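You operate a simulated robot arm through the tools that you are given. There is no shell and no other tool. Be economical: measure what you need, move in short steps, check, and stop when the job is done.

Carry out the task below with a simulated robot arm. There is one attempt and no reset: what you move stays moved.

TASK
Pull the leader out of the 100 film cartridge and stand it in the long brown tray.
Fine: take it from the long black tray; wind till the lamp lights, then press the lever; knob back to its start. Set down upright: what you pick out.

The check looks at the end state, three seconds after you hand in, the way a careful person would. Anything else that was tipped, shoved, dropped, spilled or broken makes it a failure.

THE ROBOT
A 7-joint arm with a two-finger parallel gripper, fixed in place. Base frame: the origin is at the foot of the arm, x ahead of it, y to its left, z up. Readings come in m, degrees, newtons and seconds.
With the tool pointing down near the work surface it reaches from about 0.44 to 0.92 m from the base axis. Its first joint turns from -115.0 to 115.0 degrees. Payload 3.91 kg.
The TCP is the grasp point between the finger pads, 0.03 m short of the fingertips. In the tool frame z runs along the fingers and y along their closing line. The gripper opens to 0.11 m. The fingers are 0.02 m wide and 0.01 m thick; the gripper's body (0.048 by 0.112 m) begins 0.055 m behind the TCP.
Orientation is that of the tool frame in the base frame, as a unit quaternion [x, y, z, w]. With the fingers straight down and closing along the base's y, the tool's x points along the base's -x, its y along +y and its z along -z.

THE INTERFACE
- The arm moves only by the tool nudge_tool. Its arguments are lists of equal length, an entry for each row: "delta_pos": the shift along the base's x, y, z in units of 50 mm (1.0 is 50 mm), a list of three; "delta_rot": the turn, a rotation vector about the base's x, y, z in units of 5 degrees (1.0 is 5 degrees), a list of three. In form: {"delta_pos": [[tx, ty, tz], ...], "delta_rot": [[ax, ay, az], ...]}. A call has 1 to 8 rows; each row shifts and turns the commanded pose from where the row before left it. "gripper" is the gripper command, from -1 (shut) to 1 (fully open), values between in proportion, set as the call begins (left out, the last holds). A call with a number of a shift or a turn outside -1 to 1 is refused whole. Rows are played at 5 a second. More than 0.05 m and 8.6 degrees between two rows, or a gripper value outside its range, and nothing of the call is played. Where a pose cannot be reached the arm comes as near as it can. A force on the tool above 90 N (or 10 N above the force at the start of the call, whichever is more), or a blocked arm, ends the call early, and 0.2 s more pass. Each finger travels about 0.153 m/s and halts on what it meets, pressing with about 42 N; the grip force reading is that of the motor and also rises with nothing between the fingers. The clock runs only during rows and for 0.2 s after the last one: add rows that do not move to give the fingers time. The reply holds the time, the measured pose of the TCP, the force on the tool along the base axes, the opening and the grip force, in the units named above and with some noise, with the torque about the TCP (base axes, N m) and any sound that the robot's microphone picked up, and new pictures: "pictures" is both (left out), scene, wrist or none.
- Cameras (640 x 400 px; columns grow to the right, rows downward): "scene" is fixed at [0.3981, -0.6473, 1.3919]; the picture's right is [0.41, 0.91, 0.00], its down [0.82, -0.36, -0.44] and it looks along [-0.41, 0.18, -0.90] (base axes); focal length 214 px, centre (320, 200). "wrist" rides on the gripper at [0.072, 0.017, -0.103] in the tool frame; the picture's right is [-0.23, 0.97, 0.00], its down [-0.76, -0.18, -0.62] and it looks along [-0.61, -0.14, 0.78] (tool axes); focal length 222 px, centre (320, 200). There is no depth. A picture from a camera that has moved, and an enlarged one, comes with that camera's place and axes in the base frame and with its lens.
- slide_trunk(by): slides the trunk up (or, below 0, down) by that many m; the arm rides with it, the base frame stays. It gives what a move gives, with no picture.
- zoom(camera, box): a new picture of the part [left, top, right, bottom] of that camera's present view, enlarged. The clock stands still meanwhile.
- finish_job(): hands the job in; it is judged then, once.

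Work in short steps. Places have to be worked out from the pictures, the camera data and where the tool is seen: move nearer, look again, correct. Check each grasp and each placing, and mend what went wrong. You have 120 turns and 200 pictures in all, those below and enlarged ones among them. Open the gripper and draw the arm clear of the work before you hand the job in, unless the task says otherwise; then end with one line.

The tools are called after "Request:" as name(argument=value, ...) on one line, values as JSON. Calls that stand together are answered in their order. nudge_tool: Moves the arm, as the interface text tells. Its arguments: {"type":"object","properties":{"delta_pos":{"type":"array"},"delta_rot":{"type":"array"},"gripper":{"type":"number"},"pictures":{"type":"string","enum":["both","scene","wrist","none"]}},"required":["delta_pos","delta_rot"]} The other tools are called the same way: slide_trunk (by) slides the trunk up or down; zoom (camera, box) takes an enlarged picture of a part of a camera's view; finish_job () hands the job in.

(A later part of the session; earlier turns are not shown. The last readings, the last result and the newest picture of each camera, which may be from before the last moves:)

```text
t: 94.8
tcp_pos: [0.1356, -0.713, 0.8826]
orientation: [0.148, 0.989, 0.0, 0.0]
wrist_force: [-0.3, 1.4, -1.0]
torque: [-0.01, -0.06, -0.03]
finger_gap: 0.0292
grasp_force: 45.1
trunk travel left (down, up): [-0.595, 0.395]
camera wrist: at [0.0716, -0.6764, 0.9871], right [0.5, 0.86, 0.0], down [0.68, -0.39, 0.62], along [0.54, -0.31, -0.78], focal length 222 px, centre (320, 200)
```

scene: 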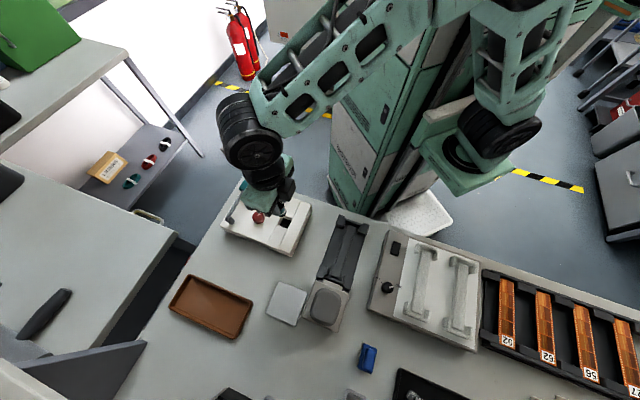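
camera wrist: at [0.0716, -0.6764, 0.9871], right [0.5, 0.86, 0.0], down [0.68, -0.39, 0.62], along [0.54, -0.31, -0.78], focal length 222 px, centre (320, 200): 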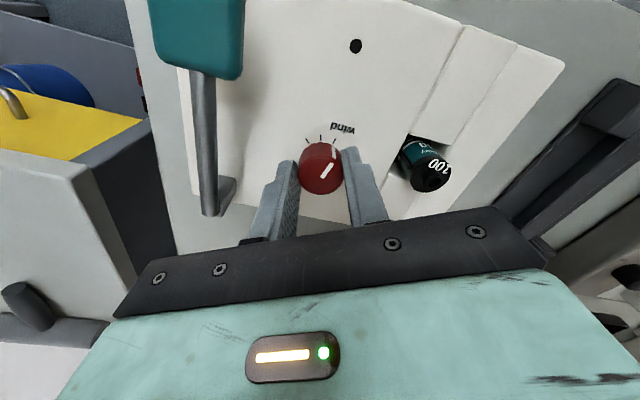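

The grip on the knob is clean. I'll turn it home by 62° counter-clockwise.

Request:
nudge_tool(delta_pos=[[0, 0, 0], [0, 0, 0], [0, 0, 0], [0, 0, 0], [0, 0, 0], [0, 0, 0], [0, 0, 0], [0, 0, 0]], delta_rot=[[0, 0, 1], [0, 0, 1], [0, 0, 1], [0, 0, 1], [0, 0, 1], [0, 0, 1], [0, 0, 1], [0, 0, 1]], pictures="none")

Request:
nudge_tool(delta_pos=[[0, -0.02, 0], [0, -0.02, 0], [0, 0, 0], [0, 0, 0], [0, 0, 0], [0, 0, 0]], delta_rot=[[0, 0, 1], [0, 0, 1], [0, 0, 1], [0, 0, 1], [0, 0, 0.4], [0, 0, 0]], pictures="wrist")

```text
t: 96.6
tcp_pos: [0.1362, -0.7136, 0.8831]
orientation: [-0.201, 0.98, -0.001, 0.0]
wrist_force: [9.6, -24.3, 4.8]
torque: [-0.67, -0.76, -0.06]
finger_gap: 0.0289
grasp_force: 44.9
trunk travel left (down, up): [-0.595, 0.395]
```

```text
t: 98.0
tcp_pos: [0.1363, -0.7157, 0.8824]
orientation: [-0.384, 0.924, -0.001, 0.001]
wrist_force: [19.4, -17.5, 11.8]
torque: [-0.68, -0.5, -0.04]
finger_gap: 0.0289
grasp_force: 44.7
trunk travel left (down, up): [-0.595, 0.395]
camera wrist: at [0.0734, -0.7558, 0.987], right [-0.53, 0.85, 0.0], down [0.66, 0.41, 0.62], along [0.53, 0.33, -0.78], focal length 222 px, centre (320, 200)
```

wrist: 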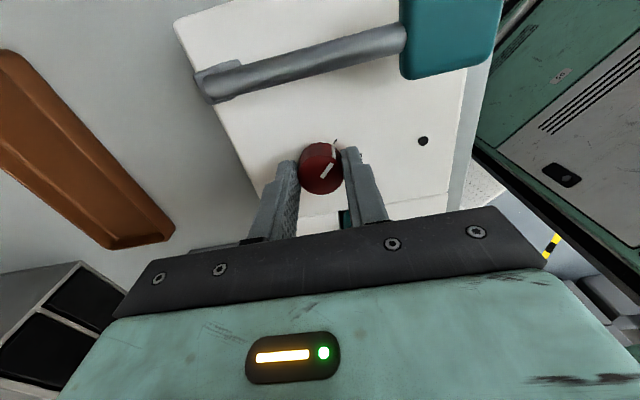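

The knob is home and the lamp dark. I'll wind clockwise again to just under the light point, and then take small steps.

Request:
nudge_tool(delta_pos=[[0, 0, 0], [0, 0, 0], [0, 0, 0], [0, 0.02, 0], [0, 0.02, 0], [0, 0, 0], [0, 0, 0], [0, 0, 0]], delta_rot=[[0, 0, -1], [0, 0, -1], [0, 0, -1], [0, 0, -1], [0, 0, -1], [0, 0, -1], [0, 0, -1], [0, 0, -1]], pictures="none")

Request:
nudge_tool(delta_pos=[[0, 0, 0], [0, 0, 0], [0, 0, 0], [0, 0, 0], [0, 0, 0]], delta_rot=[[0, 0, -1], [0, 0, -1], [0, 0, -1], [0, 0, -0.9], [0, 0, 0]], pictures="wrist")

```text
t: 99.8
tcp_pos: [0.1365, -0.7136, 0.8833]
orientation: [-0.043, 0.999, -0.001, -0.001]
wrist_force: [17.2, -19.4, 16.7]
torque: [-0.66, -0.03, -0.06]
finger_gap: 0.0293
grasp_force: 45.2
trunk travel left (down, up): [-0.595, 0.395]
```

```text
t: 101.0
tcp_pos: [0.1358, -0.7127, 0.8834]
orientation: [0.127, 0.992, 0.0, 0.0]
wrist_force: [16.9, -12.5, 19.3]
torque: [-0.36, -0.92, -0.01]
finger_gap: 0.0289
grasp_force: 45.2
trunk travel left (down, up): [-0.595, 0.395]
camera wrist: at [0.0699, -0.6791, 0.9869], right [0.46, 0.89, 0.0], down [0.69, -0.36, 0.62], along [0.55, -0.29, -0.78], focal length 222 px, centre (320, 200)
```

wrist: 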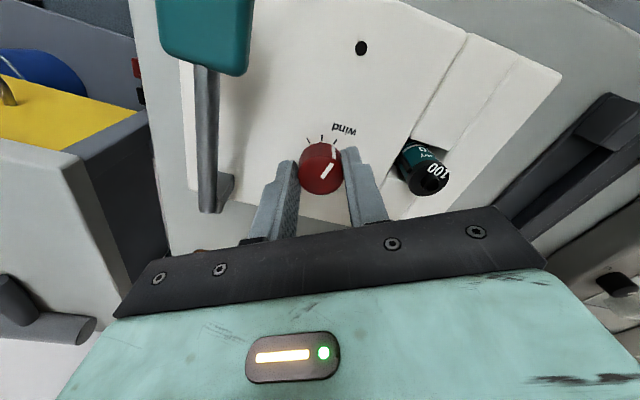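

Still dark. I'll add 2.5° more.

Request:
nudge_tool(delta_pos=[[0, 0, 0], [0, 0, 0]], delta_rot=[[0, 0, -0.5], [0, 0, 0]], pictures="wrist")

```text
t: 101.6
tcp_pos: [0.1348, -0.7129, 0.8834]
orientation: [0.147, 0.989, 0.0, 0.0]
wrist_force: [19.8, -11.1, 17.9]
torque: [-0.31, -0.71, -0.04]
finger_gap: 0.029
grasp_force: 44.8
trunk travel left (down, up): [-0.595, 0.395]
camera wrist: at [0.0715, -0.6762, 0.9869], right [0.5, 0.86, 0.0], down [0.68, -0.39, 0.62], along [0.54, -0.31, -0.78], focal length 222 px, centre (320, 200)
```

wrist: 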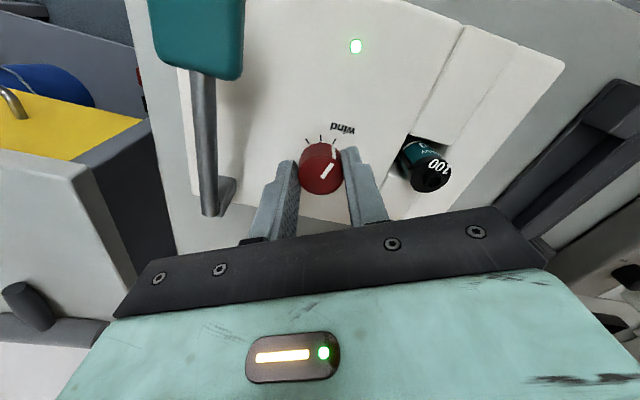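

It is lit. I'll release, go to the lever, and press nearer the pad's outer part with a longer hold.

Request:
nudge_tool(delta_pos=[[0, 0, 0], [0, 0, 0], [0, 0, 0]], delta_rot=[[0, 0, 0], [0, 0, 0], [0, 0, 0]], gripper=0.0, pictures="none")

Request:
nudge_tool(delta_pos=[[0, 0, 0.6], [0, 0, 0.9], [0, 0, 0.2]], delta_rot=[[0, 0, 0], [0, 0, 0], [0, 0, 0]], pictures="none")

Request:
nudge_tool(delta_pos=[[-0.9, 0.06, 0], [-0.9, 0.06, 0], [0, 0, -0.6], [0, 0, -0.4], [0, 0, -0.2], [0, 0, -0.2], [0, 0, -0.12], [0, 0, 0]], delta_rot=[[0, 0, 0], [0, 0, 0], [0, 0, 0], [0, 0, 0], [0, 0, 0], [0, 0, 0], [0, 0, 0], [0, 0, 0]], gripper=-1, pictures="none")

Request:
nudge_tool(delta_pos=[[0, 0, -0.08], [0, 0, -0.08], [0, 0, -0.04], [0, 0, 0], [0, 0, 0], [0, 0, 0], [0, 0, 0], [0, 0, 0]], delta_rot=[[0, 0, 0], [0, 0, 0], [0, 0, 0], [0, 0, 0], [0, 0, 0], [0, 0, 0], [0, 0, 0], [0, 0, 0]], pictures="wrist")

Request:
zoom(camera="scene", box=[210, 165, 320, 235])

```text
t: 102.4
tcp_pos: [0.1345, -0.7131, 0.8832]
orientation: [0.147, 0.989, 0.0, 0.0]
wrist_force: [0.8, 1.0, -0.1]
torque: [0.01, 0.0, 0.0]
finger_gap: 0.0551
grasp_force: 0.0
trunk travel left (down, up): [-0.595, 0.395]
```

```text
t: 103.2
tcp_pos: [0.1365, -0.7124, 0.9669]
orientation: [0.149, 0.989, 0.0, 0.0]
wrist_force: [0.5, 0.0, -0.3]
torque: [-0.03, 0.02, -0.03]
finger_gap: 0.055
grasp_force: 0.1
trunk travel left (down, up): [-0.595, 0.395]
```

```text
t: 105.0
tcp_pos: [0.0433, -0.7061, 0.8936]
orientation: [0.147, 0.989, -0.002, 0.0]
wrist_force: [-5.3, 6.8, 19.2]
torque: [0.01, -0.01, -0.01]
finger_gap: 0.0005
grasp_force: 37.1
trunk travel left (down, up): [-0.595, 0.395]
```

```text
t: 106.8
tcp_pos: [0.0438, -0.7057, 0.8909]
orientation: [0.148, 0.989, -0.007, 0.0]
wrist_force: [0.5, 25.2, 73.7]
torque: [0.12, -0.53, 0.18]
finger_gap: 0.0001
grasp_force: 38.1
trunk travel left (down, up): [-0.595, 0.395]
camera wrist: at [-0.0203, -0.6674, 0.9943], right [0.5, 0.86, -0.01], down [0.68, -0.38, 0.63], along [0.54, -0.32, -0.78], focal length 222 px, centre (320, 200)
```

wrist: 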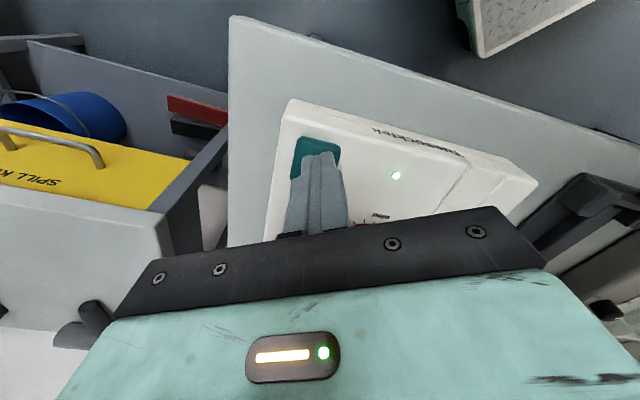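

```text
5.71 times, centred on (265, 200) of scene
camera zoom: at [0.3981, -0.6473, 1.3919], right [0.41, 0.91, 0.0], down [0.82, -0.36, -0.44], along [-0.41, 0.18, -0.9], focal length 1226 px, centre (634, 200)
```

zoom: 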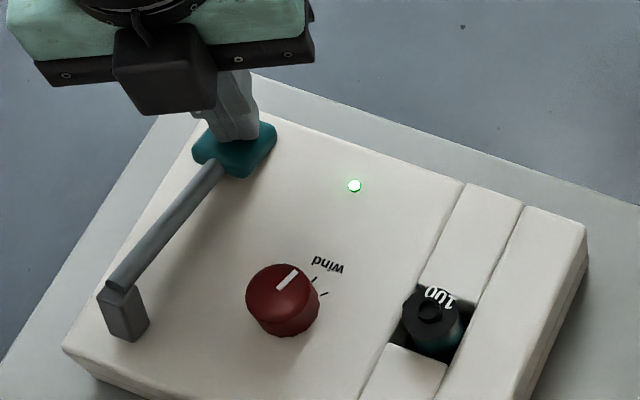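

Held at the stop (74 N) for over a second with the lamp lit. I'll release the lever, grip the knob again, and turn it home.

Request:
nudge_tool(delta_pos=[[0, 0, 0.4], [0, 0, 0.8], [0, 0, 0.45], [0.9, -0.06, 0], [0.9, -0.06, 0], [0, 0, 0]], delta_rot=[[0, 0, 0], [0, 0, 0], [0, 0, 0], [0, 0, 0], [0, 0, 0], [0, 0, 0]], pictures="none")

Request:
nudge_tool(delta_pos=[[0, 0, 0], [0, 0, 0], [0, 0, 0]], delta_rot=[[0, 0, 0], [0, 0, 0], [0, 0, 0]], gripper=0.0, pictures="wrist")

```text
t: 108.2
tcp_pos: [0.1354, -0.7147, 0.9631]
orientation: [0.147, 0.989, -0.001, 0.0]
wrist_force: [0.1, 0.1, 0.1]
torque: [-0.03, 0.01, -0.01]
finger_gap: 0.0
grasp_force: 37.3
trunk travel left (down, up): [-0.595, 0.395]
```

```text
t: 109.0
tcp_pos: [0.1343, -0.7153, 0.9634]
orientation: [0.148, 0.989, 0.001, 0.001]
wrist_force: [0.1, -0.4, -0.7]
torque: [0.0, -0.01, 0.0]
finger_gap: 0.0552
grasp_force: 0.0
trunk travel left (down, up): [-0.595, 0.395]
camera wrist: at [0.0696, -0.6777, 1.068], right [0.5, 0.86, 0.0], down [0.68, -0.39, 0.62], along [0.54, -0.31, -0.78], focal length 222 px, centre (320, 200)
```

wrist: 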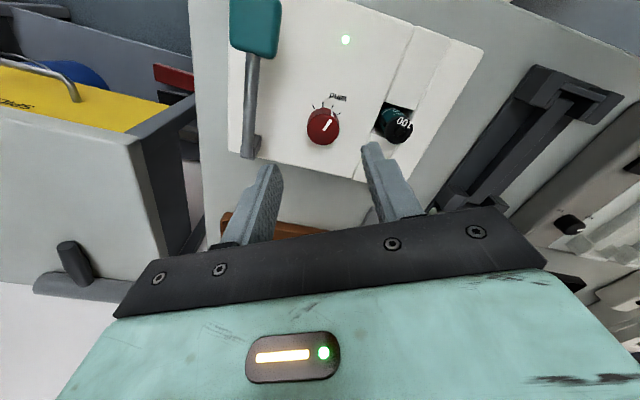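

I'll descend on the knob, grip it, and turn it home.

Request:
nudge_tool(delta_pos=[[0.03, 0.04, -0.5], [0, 0, -0.5], [0, 0, -0.5], [0, 0, -0.1], [0, 0, 0]], delta_rot=[[0, 0, 0], [0, 0, 0], [0, 0, 0], [0, 0, 0], [0, 0, 0]], pictures="none")

Request:
nudge_tool(delta_pos=[[0, 0, 0], [0, 0, 0], [0, 0, 0]], delta_rot=[[0, 0, 0], [0, 0, 0], [0, 0, 0]], gripper=-0.8, pictures="none")

Request:
nudge_tool(delta_pos=[[0, 0, 0], [0, 0, 0], [0, 0, 0], [0, 0, 0], [0, -0.02, 0], [0, -0.02, 0], [0, 0, 0], [0, 0, 0]], delta_rot=[[0, 0, 1], [0, 0, 1], [0, 0, 1], [0, 0, 1], [0, 0, 1], [0, 0, 1], [0, 0, 1], [0, 0, 1]], pictures="none")

Request:
nudge_tool(delta_pos=[[0, 0, 0], [0, 0, 0], [0, 0, 0], [0, 0, 0], [0, 0, 0], [0, 0, 0]], delta_rot=[[0, 0, 1], [0, 0, 1], [0, 0, 1], [0, 0, 1], [0, 0, 0.4], [0, 0, 0]], pictures="none")

Request:
nudge_tool(delta_pos=[[0, 0, 0], [0, 0, 0], [0, 0, 0]], delta_rot=[[0, 0, 0], [0, 0, 0], [0, 0, 0]], gripper=0.0, pictures="none")

Request:
nudge_tool(delta_pos=[[0, 0, 0.6], [0, 0, 0.8], [0, 0, 0]], delta_rot=[[0, 0, 0], [0, 0, 0], [0, 0, 0]], pictures="wrist")

```text
t: 110.2
tcp_pos: [0.1358, -0.7106, 0.8826]
orientation: [0.148, 0.989, 0.0, 0.0]
wrist_force: [0.6, -0.3, 0.1]
torque: [-0.03, -0.01, -0.02]
finger_gap: 0.055
grasp_force: 0.0
trunk travel left (down, up): [-0.595, 0.395]
```

```text
t: 111.0
tcp_pos: [0.136, -0.7132, 0.8831]
orientation: [0.148, 0.989, -0.003, 0.0]
wrist_force: [-6.8, -28.0, -6.0]
torque: [-0.73, 0.18, -0.1]
finger_gap: 0.0293
grasp_force: 45.1
trunk travel left (down, up): [-0.595, 0.395]
```

```text
t: 112.8
tcp_pos: [0.1352, -0.7164, 0.8829]
orientation: [-0.2, 0.98, -0.002, -0.001]
wrist_force: [-6.1, -31.9, -7.9]
torque: [-0.97, 0.31, -0.08]
finger_gap: 0.0292
grasp_force: 45.6
trunk travel left (down, up): [-0.595, 0.395]
```

```text
t: 114.2
tcp_pos: [0.1362, -0.7164, 0.8827]
orientation: [-0.384, 0.923, -0.002, -0.001]
wrist_force: [-0.1, -34.6, -10.0]
torque: [-0.92, -0.02, -0.06]
finger_gap: 0.0294
grasp_force: 45.2
trunk travel left (down, up): [-0.595, 0.395]
```

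```text
t: 115.0
tcp_pos: [0.1364, -0.7132, 0.8841]
orientation: [-0.383, 0.924, 0.0, 0.0]
wrist_force: [-0.5, 0.4, -0.1]
torque: [0.02, 0.01, 0.01]
finger_gap: 0.0551
grasp_force: 0.1
trunk travel left (down, up): [-0.595, 0.395]
```

```text
t: 115.8
tcp_pos: [0.137, -0.7126, 0.9525]
orientation: [-0.383, 0.924, 0.001, 0.0]
wrist_force: [0.5, 0.8, 0.3]
torque: [-0.01, -0.02, 0.01]
finger_gap: 0.0549
grasp_force: 0.0
trunk travel left (down, up): [-0.595, 0.395]
camera wrist: at [0.0741, -0.7534, 1.058], right [-0.53, 0.85, 0.0], down [0.66, 0.41, 0.62], along [0.53, 0.33, -0.78], focal length 222 px, centre (320, 200)
```

wrist: 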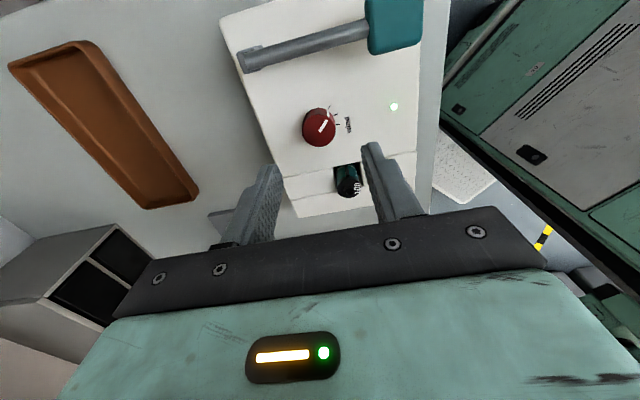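

The knob is home and the lamp is still lit. I'll go back to the cartridge, grip it, and lift it.

Request:
nudge_tool(delta_pos=[[0.4, 0.6, 0], [0.4, 0.6, 0], [0, 0, -0.6], [0, 0, -0.5], [0, 0, -0.34], [0, 0, 0]], delta_rot=[[0, 0, 0], [0, 0, 0], [0, 0, 0], [0, 0, 0], [0, 0, 0], [0, 0, 0]], pictures="none")

Request:
nudge_tool(delta_pos=[[0, 0, 0], [0, 0, 0], [0, 0, 0]], delta_rot=[[0, 0, 0], [0, 0, 0], [0, 0, 0]], gripper=-0.8, pictures="none")

Request:
nudge_tool(delta_pos=[[0, 0, 0.3], [0, 0, 0.4], [0, 0, 0.4], [0, 0, 0.4], [0, 0, 0.4], [0, 0, 0]], delta_rot=[[0, 0, 0], [0, 0, 0], [0, 0, 0], [0, 0, 0], [0, 0, 0], [0, 0, 0]], pictures="wrist")

```text
t: 117.2
tcp_pos: [0.1772, -0.6544, 0.8812]
orientation: [-0.383, 0.924, 0.0, 0.0]
wrist_force: [0.0, -0.7, -0.7]
torque: [0.03, 0.01, 0.01]
finger_gap: 0.0553
grasp_force: 0.1
trunk travel left (down, up): [-0.595, 0.395]
```

```text
t: 118.0
tcp_pos: [0.1764, -0.6555, 0.8824]
orientation: [-0.383, 0.924, -0.001, 0.0]
wrist_force: [-0.1, 0.5, -0.4]
torque: [0.03, 0.04, 0.03]
finger_gap: 0.0236
grasp_force: 42.7
trunk travel left (down, up): [-0.595, 0.395]
```

```text
t: 119.4
tcp_pos: [0.1765, -0.6537, 0.9766]
orientation: [-0.382, 0.924, 0.0, 0.0]
wrist_force: [-0.7, -0.2, -0.9]
torque: [-0.01, -0.01, 0.01]
finger_gap: 0.0239
grasp_force: 42.6
trunk travel left (down, up): [-0.595, 0.395]
camera wrist: at [0.1128, -0.6926, 1.0806], right [-0.53, 0.85, 0.0], down [0.66, 0.41, 0.62], along [0.53, 0.33, -0.78], focal length 222 px, centre (320, 200)
```

wrist: 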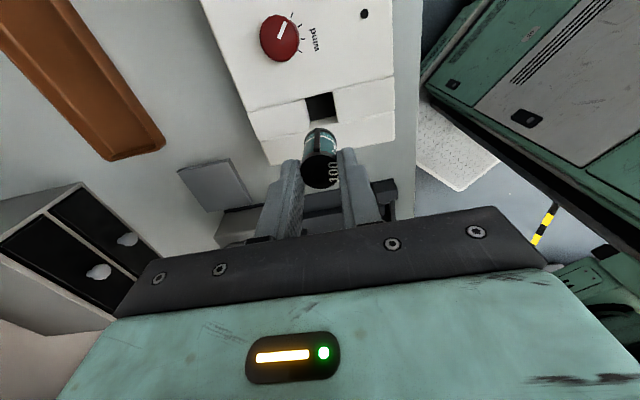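

No leader at a glance. I'll check the lip very closely once more, together with the knob position.

Request:
zoom(camera="wrist", box=[295, 115, 345, 165])

Request:
zoom(camera="scene", box=[210, 165, 320, 235])

```text
8.00 times, centred on (320, 140) of wrist
camera zoom: at [0.1128, -0.6926, 1.0806], right [-0.53, 0.85, 0.0], down [0.66, 0.41, 0.62], along [0.53, 0.33, -0.78], focal length 1777 px, centre (320, 680)
```

zoom: 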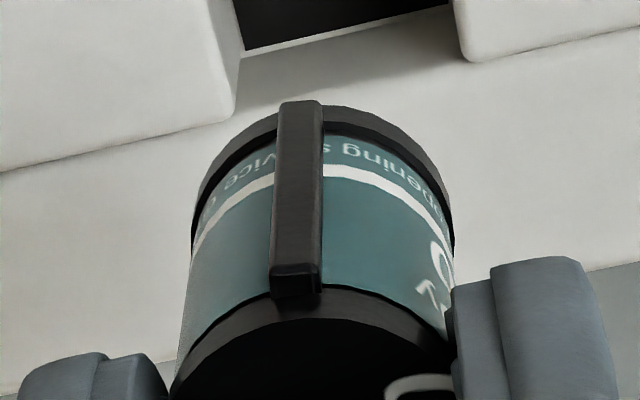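

```text
5.71 times, centred on (265, 200) of scene
camera zoom: at [0.3981, -0.6473, 1.3919], right [0.41, 0.91, 0.0], down [0.82, -0.36, -0.44], along [-0.41, 0.18, -0.9], focal length 1226 px, centre (634, 200)
```

zoom: 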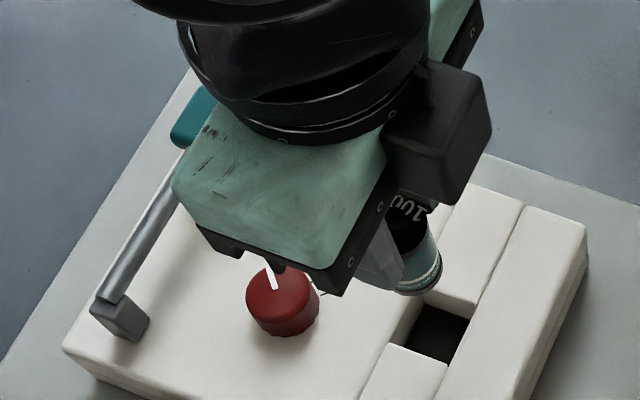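

There is still no film. Next I'll reseat it, wind to the lamp, and this time hold the lever down much longer and press it repeatedly while watching the lamp.

Request:
nudge_tool(delta_pos=[[0, 0, -0.4], [0, 0, -0.4], [0, 0, -0.3], [0, 0, -0.3], [0, 0, -0.3], [0, 0, -0.2], [0, 0, 0]], delta_rot=[[0, 0, 0], [0, 0, 0], [0, 0, 0], [0, 0, 0], [0, 0, 0], [0, 0, 0], [0, 0, 0]], pictures="none")

Request:
nudge_tool(delta_pos=[[0, 0, 0], [0, 0, 0], [0, 0, 0]], delta_rot=[[0, 0, 0], [0, 0, 0], [0, 0, 0]], gripper=0.0, pictures="none")

Request:
nudge_tool(delta_pos=[[0, 0, 0.8], [0, 0, 0.8], [-0.4, -0.6, 0], [-0.4, -0.6, 0], [0, 0, -0.8], [0, 0, -0.76], [0, 0, 0]], delta_rot=[[0, 0, 0], [0, 0, 0], [0, 0, 0], [0, 0, 0], [0, 0, 0], [0, 0, 0], [0, 0, 0]], pictures="wrist")

```text
t: 121.0
tcp_pos: [0.1772, -0.6542, 0.8819]
orientation: [-0.382, 0.924, 0.0, 0.001]
wrist_force: [1.1, -0.4, -0.6]
torque: [0.0, 0.02, 0.0]
finger_gap: 0.0239
grasp_force: 41.9
trunk travel left (down, up): [-0.595, 0.395]
```

```text
t: 121.8
tcp_pos: [0.1762, -0.6531, 0.8819]
orientation: [-0.383, 0.924, 0.0, 0.0]
wrist_force: [-0.7, 0.2, -0.4]
torque: [-0.01, -0.01, 0.0]
finger_gap: 0.0551
grasp_force: 0.1
trunk travel left (down, up): [-0.595, 0.395]
```

```text
t: 123.4
tcp_pos: [0.1357, -0.7143, 0.885]
orientation: [-0.383, 0.924, 0.0, 0.0]
wrist_force: [0.7, 0.0, 0.2]
torque: [0.03, -0.02, 0.0]
finger_gap: 0.0552
grasp_force: 0.0
trunk travel left (down, up): [-0.595, 0.395]
camera wrist: at [0.072, -0.7529, 0.9894], right [-0.53, 0.85, 0.0], down [0.66, 0.41, 0.62], along [0.53, 0.33, -0.78], focal length 222 px, centre (320, 200)
```

wrist: 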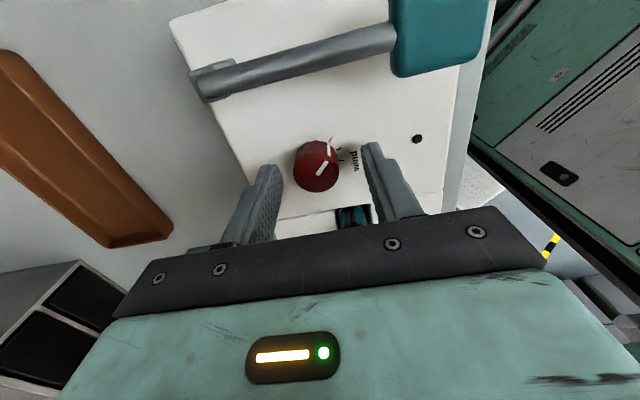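

The knob is at home and between the fingers. I'll grip it and wind about 64°.

Request:
nudge_tool(delta_pos=[[0, 0, 0], [0, 0, 0], [0, 0, 0]], delta_rot=[[0, 0, 0], [0, 0, 0], [0, 0, 0]], gripper=-0.8, pictures="none")

Request:
nudge_tool(delta_pos=[[0, 0, 0], [0, 0, 0], [0, 0, 0], [0, 0.02, 0], [0, 0, 0], [0, 0, 0], [0, 0, 0], [0, 0, 0]], delta_rot=[[0, 0, -1], [0, 0, -1], [0, 0, -1], [0, 0, -1], [0, 0, -1], [0, 0, -1], [0, 0, -1], [0, 0, -1]], pictures="none")

Request:
nudge_tool(delta_pos=[[0, 0, 0], [0, 0.02, 0], [0, 0, 0], [0, 0, 0], [0, 0, 0], [0, 0, 0]], delta_rot=[[0, 0, -1], [0, 0, -1], [0, 0, -1], [0, 0, -1], [0, 0, -0.8], [0, 0, 0]], pictures="wrist")

```text
t: 124.2
tcp_pos: [0.1366, -0.7151, 0.8851]
orientation: [-0.384, 0.923, -0.001, 0.0]
wrist_force: [12.1, -20.0, -6.2]
torque: [-1.01, -0.18, -0.1]
finger_gap: 0.0293
grasp_force: 44.7
trunk travel left (down, up): [-0.595, 0.395]
```

```text
t: 126.0
tcp_pos: [0.1358, -0.7152, 0.8852]
orientation: [-0.043, 0.999, -0.003, 0.0]
wrist_force: [16.9, -25.3, 18.2]
torque: [-0.77, -0.31, -0.05]
finger_gap: 0.0294
grasp_force: 44.8
trunk travel left (down, up): [-0.595, 0.395]
```

```text
t: 127.4
tcp_pos: [0.1365, -0.7127, 0.8849]
orientation: [0.165, 0.986, -0.003, 0.0]
wrist_force: [16.9, -29.1, 16.7]
torque: [-0.85, -0.33, -0.04]
finger_gap: 0.0291
grasp_force: 45.5
trunk travel left (down, up): [-0.595, 0.395]
camera wrist: at [0.0741, -0.6733, 0.989], right [0.53, 0.85, -0.01], down [0.66, -0.41, 0.63], along [0.53, -0.34, -0.78], focal length 222 px, centre (320, 200)
```

wrist: 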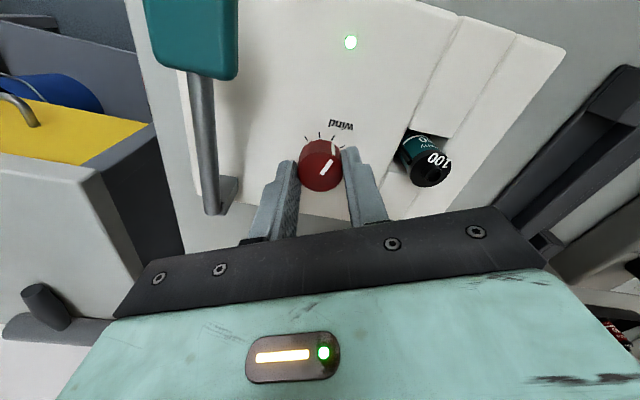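

The lamp is lit. I'll release, go to the lever, press fully, and hold several seconds.

Request:
nudge_tool(delta_pos=[[0, 0, 0], [0, 0, 0], [0, 0, 0]], delta_rot=[[0, 0, 0], [0, 0, 0], [0, 0, 0]], gripper=0.0, pictures="none")

Request:
nudge_tool(delta_pos=[[0, 0, 0.6], [0, 0, 0.9], [0, 0, 0.15], [-0.9, 0.05, 0], [-0.9, 0.05, 0]], delta_rot=[[0, 0, 0], [0, 0, 0], [0, 0, 0], [0, 0, 0], [0, 0, 0]], pictures="none")

Request:
nudge_tool(delta_pos=[[0, 0, 0], [0, 0, -0.6], [0, 0, -0.4], [0, 0, -0.2], [0, 0, -0.2], [0, 0, -0.14], [0, 0, -0.1], [0, 0, -0.06]], delta_rot=[[0, 0, 0], [0, 0, 0], [0, 0, 0], [0, 0, 0], [0, 0, 0], [0, 0, 0], [0, 0, 0], [0, 0, 0]], gripper=-1, pictures="none")

Request:
nudge_tool(delta_pos=[[0, 0, -0.06], [0, 0, 0], [0, 0, 0], [0, 0, 0], [0, 0, 0], [0, 0, 0], [0, 0, 0], [0, 0, 0]], delta_rot=[[0, 0, 0], [0, 0, 0], [0, 0, 0], [0, 0, 0], [0, 0, 0], [0, 0, 0], [0, 0, 0], [0, 0, 0]], pictures="none")

Request:
nudge_tool(delta_pos=[[0, 0, 0], [0, 0, 0], [0, 0, 0], [0, 0, 0], [0, 0, 0], [0, 0, 0], [0, 0, 0], [0, 0, 0]], delta_rot=[[0, 0, 0], [0, 0, 0], [0, 0, 0], [0, 0, 0], [0, 0, 0], [0, 0, 0], [0, 0, 0], [0, 0, 0]], pictures="wrist")

Request:
zoom(camera="scene", box=[220, 168, 275, 203])

```text
t: 128.2
tcp_pos: [0.1362, -0.7099, 0.8831]
orientation: [0.165, 0.986, 0.001, -0.001]
wrist_force: [0.3, 0.1, -0.1]
torque: [-0.02, -0.01, 0.02]
finger_gap: 0.0551
grasp_force: 0.1
trunk travel left (down, up): [-0.595, 0.395]
```

```text
t: 129.4
tcp_pos: [0.046, -0.7087, 0.967]
orientation: [0.164, 0.986, 0.0, 0.0]
wrist_force: [0.2, 0.2, -0.6]
torque: [0.02, 0.04, 0.0]
finger_gap: 0.0551
grasp_force: 0.0
trunk travel left (down, up): [-0.595, 0.395]
```

```text
t: 131.2
tcp_pos: [0.0451, -0.7052, 0.8915]
orientation: [0.165, 0.986, -0.008, 0.0]
wrist_force: [-4.9, 14.8, 64.4]
torque: [-0.1, -0.38, -0.27]
finger_gap: 0.0
grasp_force: 37.0
trunk travel left (down, up): [-0.595, 0.395]
```

```text
t: 133.0
tcp_pos: [0.0452, -0.7053, 0.8901]
orientation: [0.165, 0.986, -0.009, 0.0]
wrist_force: [-8.3, 29.4, 84.7]
torque: [0.18, -0.38, 0.32]
finger_gap: 0.0001
grasp_force: 37.9
trunk travel left (down, up): [-0.595, 0.395]
```

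```text
t: 134.8
tcp_pos: [0.0457, -0.7061, 0.8894]
orientation: [0.165, 0.986, -0.01, 0.0]
wrist_force: [-10.0, 29.8, 84.2]
torque: [0.2, -0.32, 0.08]
finger_gap: 0.0001
grasp_force: 37.6
trunk travel left (down, up): [-0.595, 0.395]
camera wrist: at [-0.0178, -0.6645, 0.9938], right [0.53, 0.85, -0.02], down [0.66, -0.41, 0.63], along [0.52, -0.35, -0.78], focal length 222 px, centre (320, 200)
```

wrist: 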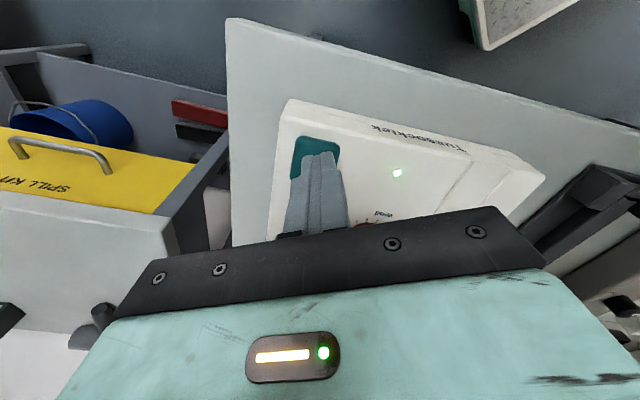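

```text
11.43 times, centred on (248, 186) of scene
camera zoom: at [0.3981, -0.6473, 1.3919], right [0.41, 0.91, 0.0], down [0.82, -0.36, -0.44], along [-0.41, 0.18, -0.9], focal length 2451 px, centre (1149, 366)
```

zoom: 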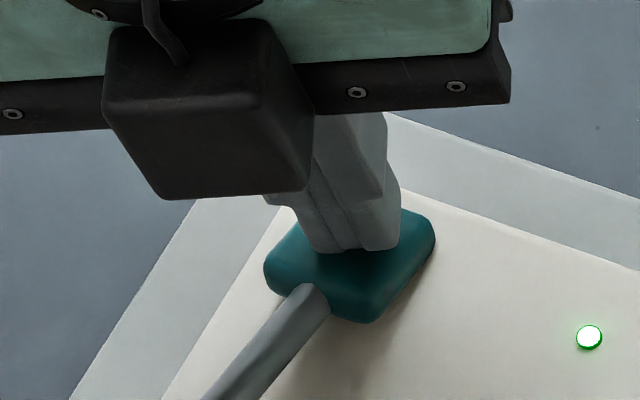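

The pad is at its joint stop and the lamp is unchanged. I'll press the lever once more in quick succession, then lift off and look at the cartridge.

Request:
nudge_tool(delta_pos=[[0, 0, 0.5], [0, 0, 0.5], [0, 0, 0], [0, 0, -0.4], [0, 0, -0.5], [0, 0, 0], [0, 0, 0.8], [0, 0, 0.8]], delta_rot=[[0, 0, 0], [0, 0, 0], [0, 0, 0], [0, 0, 0], [0, 0, 0], [0, 0, 0], [0, 0, 0], [0, 0, 0]], pictures="none")

Request:
nudge_tool(delta_pos=[[0.4, 0.15, 0], [0.4, 0.15, 0], [0.4, 0.15, 0], [0.4, 0.15, 0], [0.4, 0.15, 0], [0.3, 0.15, 0], [0.3, 0.15, 0]], delta_rot=[[0, 0, 1], [0, 0, 1], [0, 0, 1], [0, 0, 1], [0, 0, 1], [0, 0, 1], [0, 0, 1]], gripper=0, pictures="wrist")

```text
t: 136.6
tcp_pos: [0.0452, -0.7051, 0.9616]
orientation: [0.164, 0.986, 0.002, 0.001]
wrist_force: [-0.2, 0.1, -0.5]
torque: [0.04, 0.03, -0.01]
finger_gap: 0.0
grasp_force: 38.3
trunk travel left (down, up): [-0.595, 0.395]
```

```text
t: 138.2
tcp_pos: [0.176, -0.6537, 0.9625]
orientation: [-0.14, 0.99, 0.0, 0.0]
wrist_force: [-0.6, -0.8, -1.0]
torque: [0.02, -0.01, 0.01]
finger_gap: 0.0549
grasp_force: 0.1
trunk travel left (down, up): [-0.595, 0.395]
camera wrist: at [0.1014, -0.6578, 1.067], right [-0.05, 1.0, 0.0], down [0.78, 0.04, 0.62], along [0.62, 0.03, -0.78], focal length 222 px, centre (320, 200)
```

wrist: 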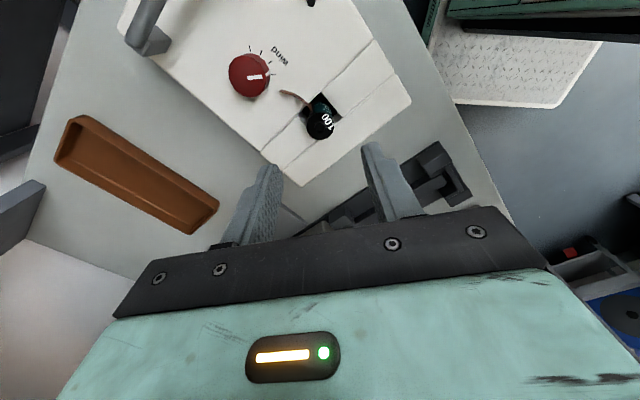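

A brown strip now sticks out of the cartridge at the lip: the leader is out. I'll confirm with a zoom.

Request:
zoom(camera="wrist", box=[250, 60, 370, 150])

Request:
zoom(camera="scene", box=[225, 180, 315, 236])

```text
4.44 times, centred on (310, 105) of wrist
camera zoom: at [0.1014, -0.6578, 1.067], right [-0.05, 1.0, 0.0], down [0.78, 0.04, 0.62], along [0.62, 0.03, -0.78], focal length 987 px, centre (364, 622)
```

zoom: 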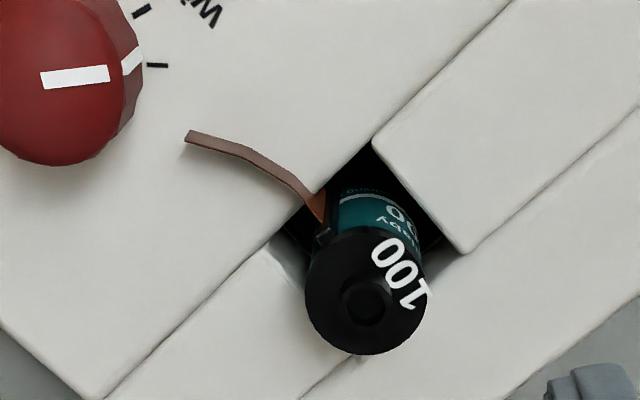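

```text
7.11 times, centred on (270, 208) of scene
camera zoom: at [0.3981, -0.6473, 1.3919], right [0.41, 0.91, 0.0], down [0.82, -0.36, -0.44], along [-0.41, 0.18, -0.9], focal length 1525 px, centre (676, 143)
```

zoom: 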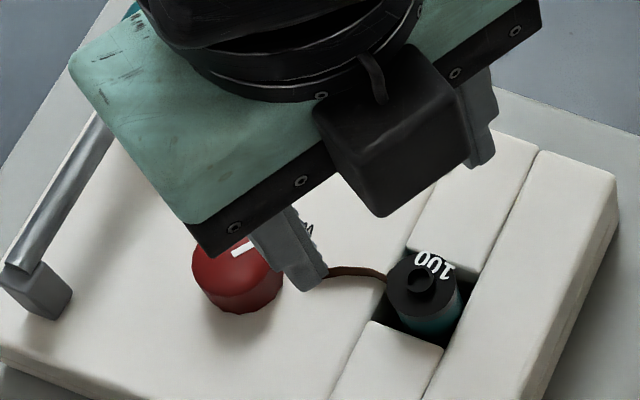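

The leader is clearly out, curling over the machine top toward the knob. To avoid catching it with the fingers on the knob, I'll take the cartridge out first and home the knob afterwards. Yawing to +45° and descending onto the cartridge.

Request:
nudge_tool(delta_pos=[[0, 0, 0], [0, 0.01, 0], [0, 0, 0], [0, 0, 0], [0, 0, 0], [0, 0, 0], [0, 0, -0.6], [0, 0, 0]], delta_rot=[[0, 0, 1], [0, 0, 1], [0, 0, 1], [0, 0, 1], [0, 0, 1], [0, 0, 0.8], [0, 0, 0], [0, 0, 0]], pictures="wrist")

```text
t: 140.0
tcp_pos: [0.1772, -0.6537, 0.9315]
orientation: [-0.383, 0.924, -0.001, 0.0]
wrist_force: [-0.5, -0.1, -0.1]
torque: [0.0, 0.04, -0.01]
finger_gap: 0.055
grasp_force: 0.1
trunk travel left (down, up): [-0.595, 0.395]
camera wrist: at [0.114, -0.6926, 1.0363], right [-0.53, 0.85, 0.0], down [0.66, 0.41, 0.62], along [0.53, 0.33, -0.78], focal length 222 px, centre (320, 200)
```

wrist: 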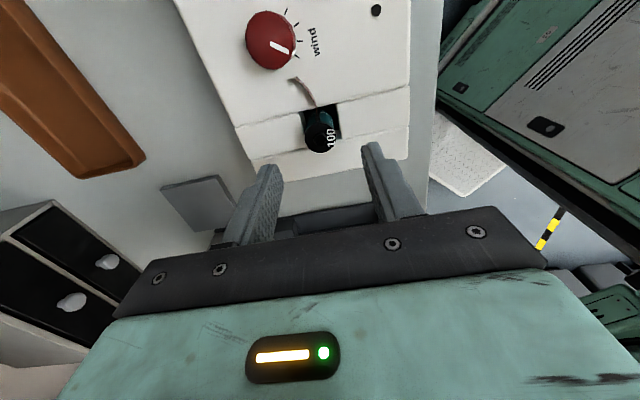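

The lamp has now gone out, which confirms the cycle completed. I'll lower, grip the cartridge, and lift it.

Request:
nudge_tool(delta_pos=[[0, 0, -0.4], [0, 0, -0.4], [0, 0, -0.2], [0, 0, 0]], delta_rot=[[0, 0, 0], [0, 0, 0], [0, 0, 0], [0, 0, 0]], pictures="none")

Request:
nudge_tool(delta_pos=[[0, 0, 0], [0, 0, 0], [0, 0, 0]], delta_rot=[[0, 0, 0], [0, 0, 0], [0, 0, 0]], gripper=-0.8, pictures="none")

Request:
nudge_tool(delta_pos=[[0, 0, 0.3], [0, 0, 0.4], [0, 0, 0.4], [0, 0, 0.4], [0, 0, 0.5], [0, 0, 0.5], [0, 0, 0]], delta_rot=[[0, 0, 0], [0, 0, 0], [0, 0, 0], [0, 0, 0], [0, 0, 0], [0, 0, 0], [0, 0, 0]], pictures="wrist")

```text
t: 141.0
tcp_pos: [0.1772, -0.6537, 0.8827]
orientation: [-0.383, 0.924, 0.0, 0.0]
wrist_force: [-0.3, -0.6, 0.8]
torque: [0.01, 0.02, 0.0]
finger_gap: 0.0553
grasp_force: 0.1
trunk travel left (down, up): [-0.595, 0.395]
```

```text
t: 141.8
tcp_pos: [0.1772, -0.6527, 0.8832]
orientation: [-0.382, 0.924, 0.0, -0.001]
wrist_force: [-0.3, -0.4, 0.2]
torque: [0.03, -0.03, -0.03]
finger_gap: 0.0233
grasp_force: 42.3
trunk travel left (down, up): [-0.595, 0.395]
```

```text
t: 143.4
tcp_pos: [0.175, -0.6529, 1.0075]
orientation: [-0.382, 0.924, 0.0, 0.0]
wrist_force: [-0.4, 0.3, -0.3]
torque: [-0.01, -0.02, 0.01]
finger_gap: 0.0239
grasp_force: 42.0
trunk travel left (down, up): [-0.595, 0.395]
camera wrist: at [0.1116, -0.6918, 1.1126], right [-0.53, 0.85, 0.0], down [0.66, 0.41, 0.62], along [0.53, 0.33, -0.78], focal length 222 px, centre (320, 200)
```

wrist: 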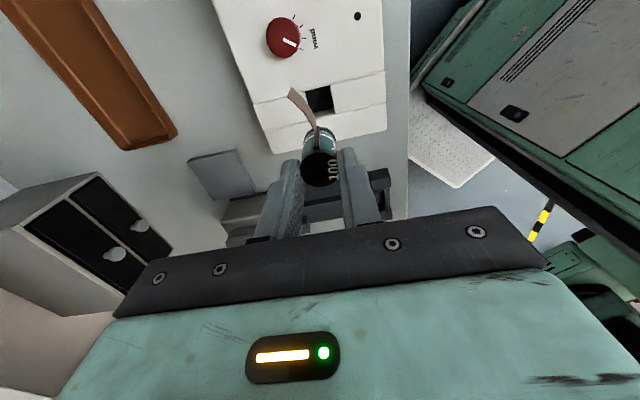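

The cartridge comes up with its leader attached. I'll carry it toward the brown tray's near part at about (0.325,-0.848), staying high.

Request:
nudge_tool(delta_pos=[[0.6, -0.77, 0], [0.6, -0.77, 0], [0.6, -0.77, 0], [0.6, -0.77, 0], [0.5, -0.6, 0], [0, 0, 0]], delta_rot=[[0, 0, 0], [0, 0, 0], [0, 0, 0], [0, 0, 0], [0, 0, 0], [0, 0, 0]], pictures="both")

```text
t: 144.8
tcp_pos: [0.3114, -0.8123, 1.0023]
orientation: [-0.383, 0.924, 0.001, 0.0]
wrist_force: [0.1, -0.4, -0.4]
torque: [-0.03, 0.01, 0.04]
finger_gap: 0.0237
grasp_force: 42.0
out of reach, approached as far as the arm can: row 5
trunk travel left (down, up): [-0.595, 0.395]
camera wrist: at [0.2486, -0.8522, 1.1068], right [-0.53, 0.85, 0.0], down [0.66, 0.41, 0.62], along [0.53, 0.33, -0.78], focal length 222 px, centre (320, 200)
```

scene: 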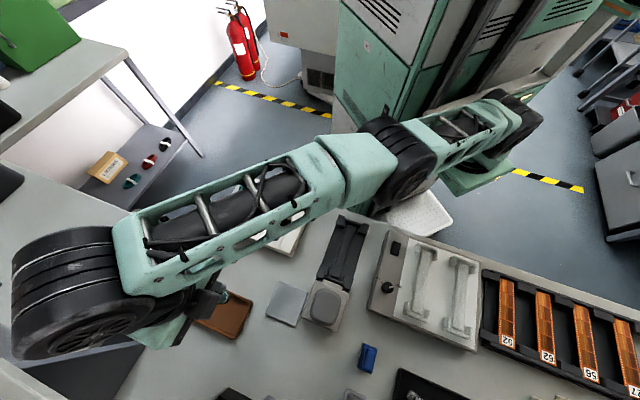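
wrist: 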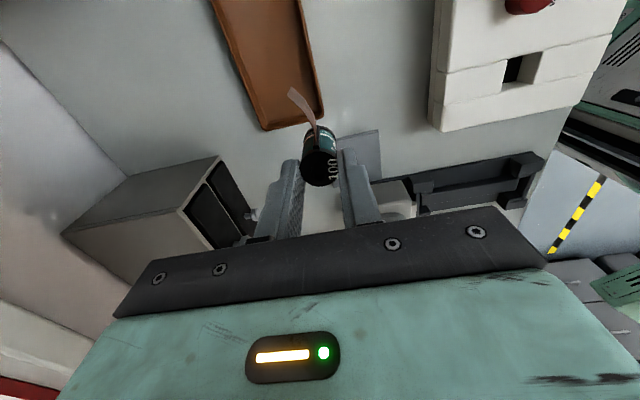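

The arm hit its reach limit at this height, about 30 mm short. I'll lower the tool, where the reach should grow, and extend again.

Request:
nudge_tool(delta_pos=[[0, 0, -0.5], [0, 0, -0.5], [0, 0, -0.4], [0.1, -0.1, 0], [0, 0, 0]], delta_rot=[[0, 0, 0], [0, 0, 0], [0, 0, 0], [0, 0, 0], [0, 0, 0]], pictures="wrist")

```text
t: 146.0
tcp_pos: [0.3172, -0.8188, 0.9341]
orientation: [-0.383, 0.924, 0.0, 0.0]
wrist_force: [0.6, 0.3, -0.2]
torque: [0.0, 0.0, 0.02]
finger_gap: 0.0236
grasp_force: 41.7
trunk travel left (down, up): [-0.595, 0.395]
camera wrist: at [0.254, -0.8585, 1.0379], right [-0.53, 0.85, 0.0], down [0.66, 0.41, 0.62], along [0.53, 0.33, -0.78], focal length 222 px, centre (320, 200)
```

wrist: 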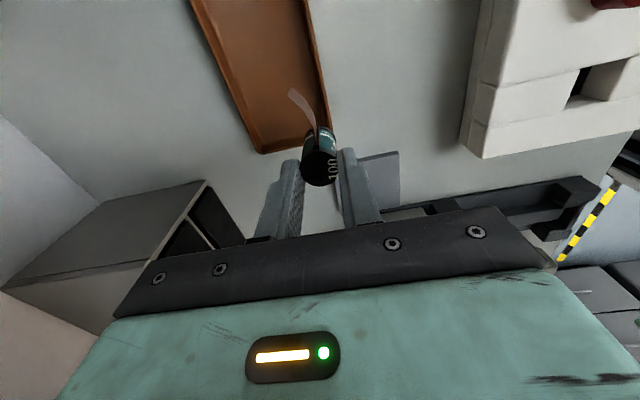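

Reach improved. The tray's near-right corner is at about (0.322,-0.803), so a good spot inside is about (0.327,-0.846). I'll extend there.

Request:
nudge_tool(delta_pos=[[0.1, -0.25, -0.1], [0.1, -0.29, -0.1], [0, 0, 0]], delta_rot=[[0, 0, 0], [0, 0, 0], [0, 0, 0]], pictures="wrist")

```text
t: 146.8
tcp_pos: [0.3202, -0.8289, 0.9245]
orientation: [-0.382, 0.924, 0.0, 0.001]
wrist_force: [-0.4, 0.1, 0.0]
torque: [0.0, 0.0, 0.0]
finger_gap: 0.0236
grasp_force: 42.0
out of reach, approached as far as the arm can: row 1, 2
trunk travel left (down, up): [-0.595, 0.395]
camera wrist: at [0.2571, -0.8683, 1.028], right [-0.53, 0.85, 0.0], down [0.66, 0.41, 0.62], along [0.53, 0.33, -0.78], focal length 222 px, centre (320, 200)
```

wrist: 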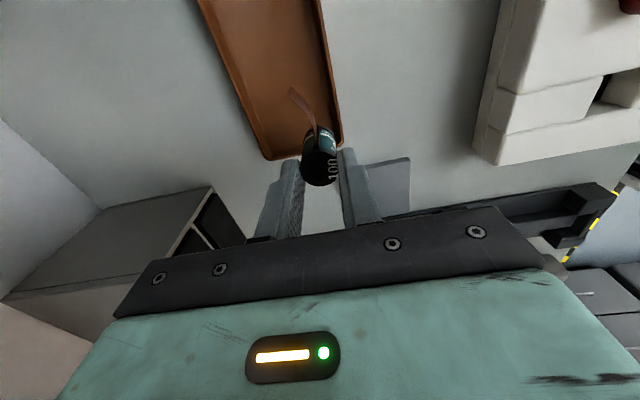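

It is still about 15 mm short, and reach grows as the tool gets lower relative to the shoulder. I'll raise the trunk 0.12 m and then lower the tool back.

Request:
slide_trunk(by=0.12)

Request:
nudge_tool(delta_pos=[[0, 0, -0.6], [0, 0, -0.6], [0, 0, -0.6], [0, 0, -0.4], [0.07, -0.17, 0], [0.07, -0.17, 0], [0, 0, 0]], delta_rot=[[0, 0, 0], [0, 0, 0], [0, 0, 0], [0, 0, 0], [0, 0, 0], [0, 0, 0], [0, 0, 0]], pictures="wrist")

```text
t: 148.3
tcp_pos: [0.3197, -0.8297, 1.0434]
orientation: [-0.382, 0.924, 0.0, 0.0]
wrist_force: [-0.2, -0.1, -0.4]
torque: [-0.02, 0.0, -0.04]
finger_gap: 0.0235
grasp_force: 41.9
trunk travel left (down, up): [-0.715, 0.275]
```

```text
t: 149.9
tcp_pos: [0.3257, -0.8357, 0.9342]
orientation: [-0.383, 0.924, -0.001, 0.0]
wrist_force: [0.4, 0.6, 0.2]
torque: [0.0, -0.03, 0.01]
finger_gap: 0.0237
grasp_force: 42.5
out of reach, approached as far as the arm can: row 2, 5, 6
trunk travel left (down, up): [-0.715, 0.275]
camera wrist: at [0.2628, -0.8748, 1.0381], right [-0.53, 0.85, 0.0], down [0.66, 0.41, 0.62], along [0.53, 0.33, -0.78], focal length 222 px, centre (320, 200)
```

wrist: 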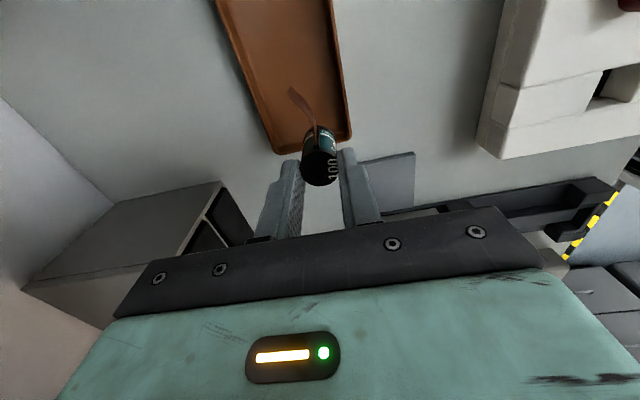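

From the tray edges, the cartridge is already about 31 mm inside the near end and 25 mm from the long wall. I'll lower to about 0.885 with a small nudge further in.

Request:
nudge_tool(delta_pos=[[0, 0, -0.4], [0, 0, -0.4], [0.06, -0.1, -0.1], [0, 0, 0]], delta_rot=[[0, 0, 0], [0, 0, 0], [0, 0, 0], [0, 0, 0]], pictures="wrist")

Request:
zoom(camera="wrist", box=[240, 60, 400, 190])

```text
t: 150.9
tcp_pos: [0.3258, -0.8362, 0.894]
orientation: [-0.383, 0.924, 0.0, 0.0]
wrist_force: [0.6, -0.2, 0.2]
torque: [-0.01, -0.01, 0.0]
finger_gap: 0.0236
grasp_force: 42.0
out of reach, approached as far as the arm can: row 3
trunk travel left (down, up): [-0.715, 0.275]
camera wrist: at [0.2623, -0.8747, 0.9984], right [-0.53, 0.85, 0.0], down [0.66, 0.41, 0.62], along [0.53, 0.33, -0.78], focal length 222 px, centre (320, 200)
```

wrist: 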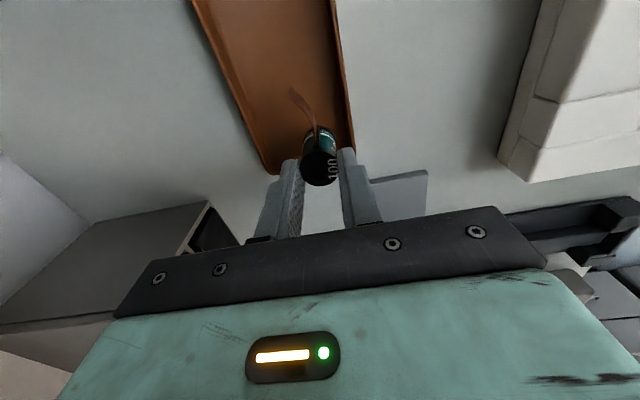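

```text
3.08 times, centred on (320, 125) of wrist
camera zoom: at [0.2623, -0.8747, 0.9984], right [-0.53, 0.85, 0.0], down [0.66, 0.41, 0.62], along [0.53, 0.33, -0.78], focal length 684 px, centre (320, 431)
```

zoom: 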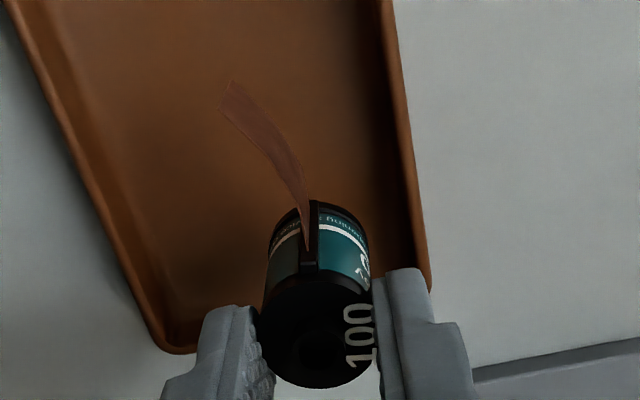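

The cartridge is well inside the tray, about 13 mm from the long wall. I'll lower in steps until it touches the tray floor.

Request:
nudge_tool(delta_pos=[[0, 0, -0.2], [0, 0, -0.2], [0, 0, 0]], delta_rot=[[0, 0, 0], [0, 0, 0], [0, 0, 0]], pictures="none")

Request:
nudge_tool(delta_pos=[[0, 0, -0.06], [0, 0, -0.06], [0, 0, 0]], delta_rot=[[0, 0, 0], [0, 0, 0], [0, 0, 0]], pictures="none")

Request:
zoom(camera="wrist", box=[240, 60, 400, 190])

```text
t: 151.7
tcp_pos: [0.3253, -0.8334, 0.8739]
orientation: [-0.382, 0.924, 0.001, 0.0]
wrist_force: [0.3, -0.5, -0.6]
torque: [0.01, 0.03, -0.01]
finger_gap: 0.0237
grasp_force: 41.4
trunk travel left (down, up): [-0.715, 0.275]
```

```text
t: 152.5
tcp_pos: [0.326, -0.8331, 0.8682]
orientation: [-0.383, 0.924, -0.001, -0.001]
wrist_force: [0.1, 0.6, 0.0]
torque: [0.01, 0.0, -0.01]
finger_gap: 0.0239
grasp_force: 42.5
trunk travel left (down, up): [-0.715, 0.275]
```

```text
3.08 times, centred on (320, 125) of wrist
camera zoom: at [0.2622, -0.8732, 0.9731], right [-0.53, 0.85, 0.0], down [0.66, 0.41, 0.62], along [0.53, 0.33, -0.78], focal length 684 px, centre (320, 431)
```

zoom: 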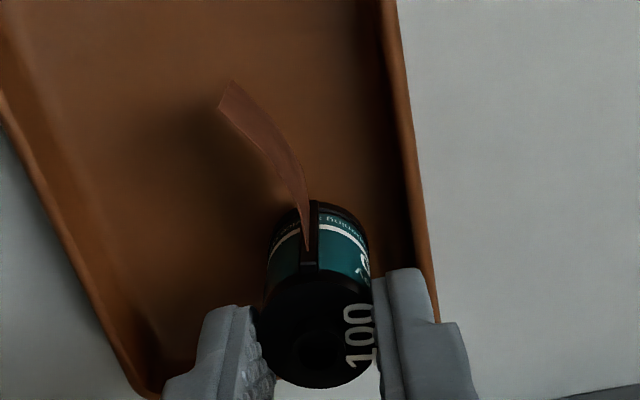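

It is close to the floor and clear of the walls. I'll continue in 2–3 mm steps until I see contact force.

Request:
nudge_tool(delta_pos=[[0, 0, -0.05], [0, 0, 0]], delta_rot=[[0, 0, 0], [0, 0, 0]], pictures="none")

Request:
nudge_tool(delta_pos=[[0, 0, -0.05], [0, 0, 0]], delta_rot=[[0, 0, 0], [0, 0, 0]], pictures="none")

```text
t: 153.1
tcp_pos: [0.3254, -0.8335, 0.8666]
orientation: [-0.382, 0.924, -0.001, 0.0]
wrist_force: [-0.1, 0.1, 0.4]
torque: [-0.01, 0.0, 0.04]
finger_gap: 0.0237
grasp_force: 41.8
trunk travel left (down, up): [-0.715, 0.275]
```

```text
t: 153.7
tcp_pos: [0.3256, -0.8336, 0.8664]
orientation: [-0.382, 0.924, -0.002, -0.001]
wrist_force: [0.3, 0.2, -0.2]
torque: [0.03, -0.01, 0.0]
finger_gap: 0.0238
grasp_force: 41.8
out of reach, approached as far as the arm can: row 1
trunk travel left (down, up): [-0.715, 0.275]
```

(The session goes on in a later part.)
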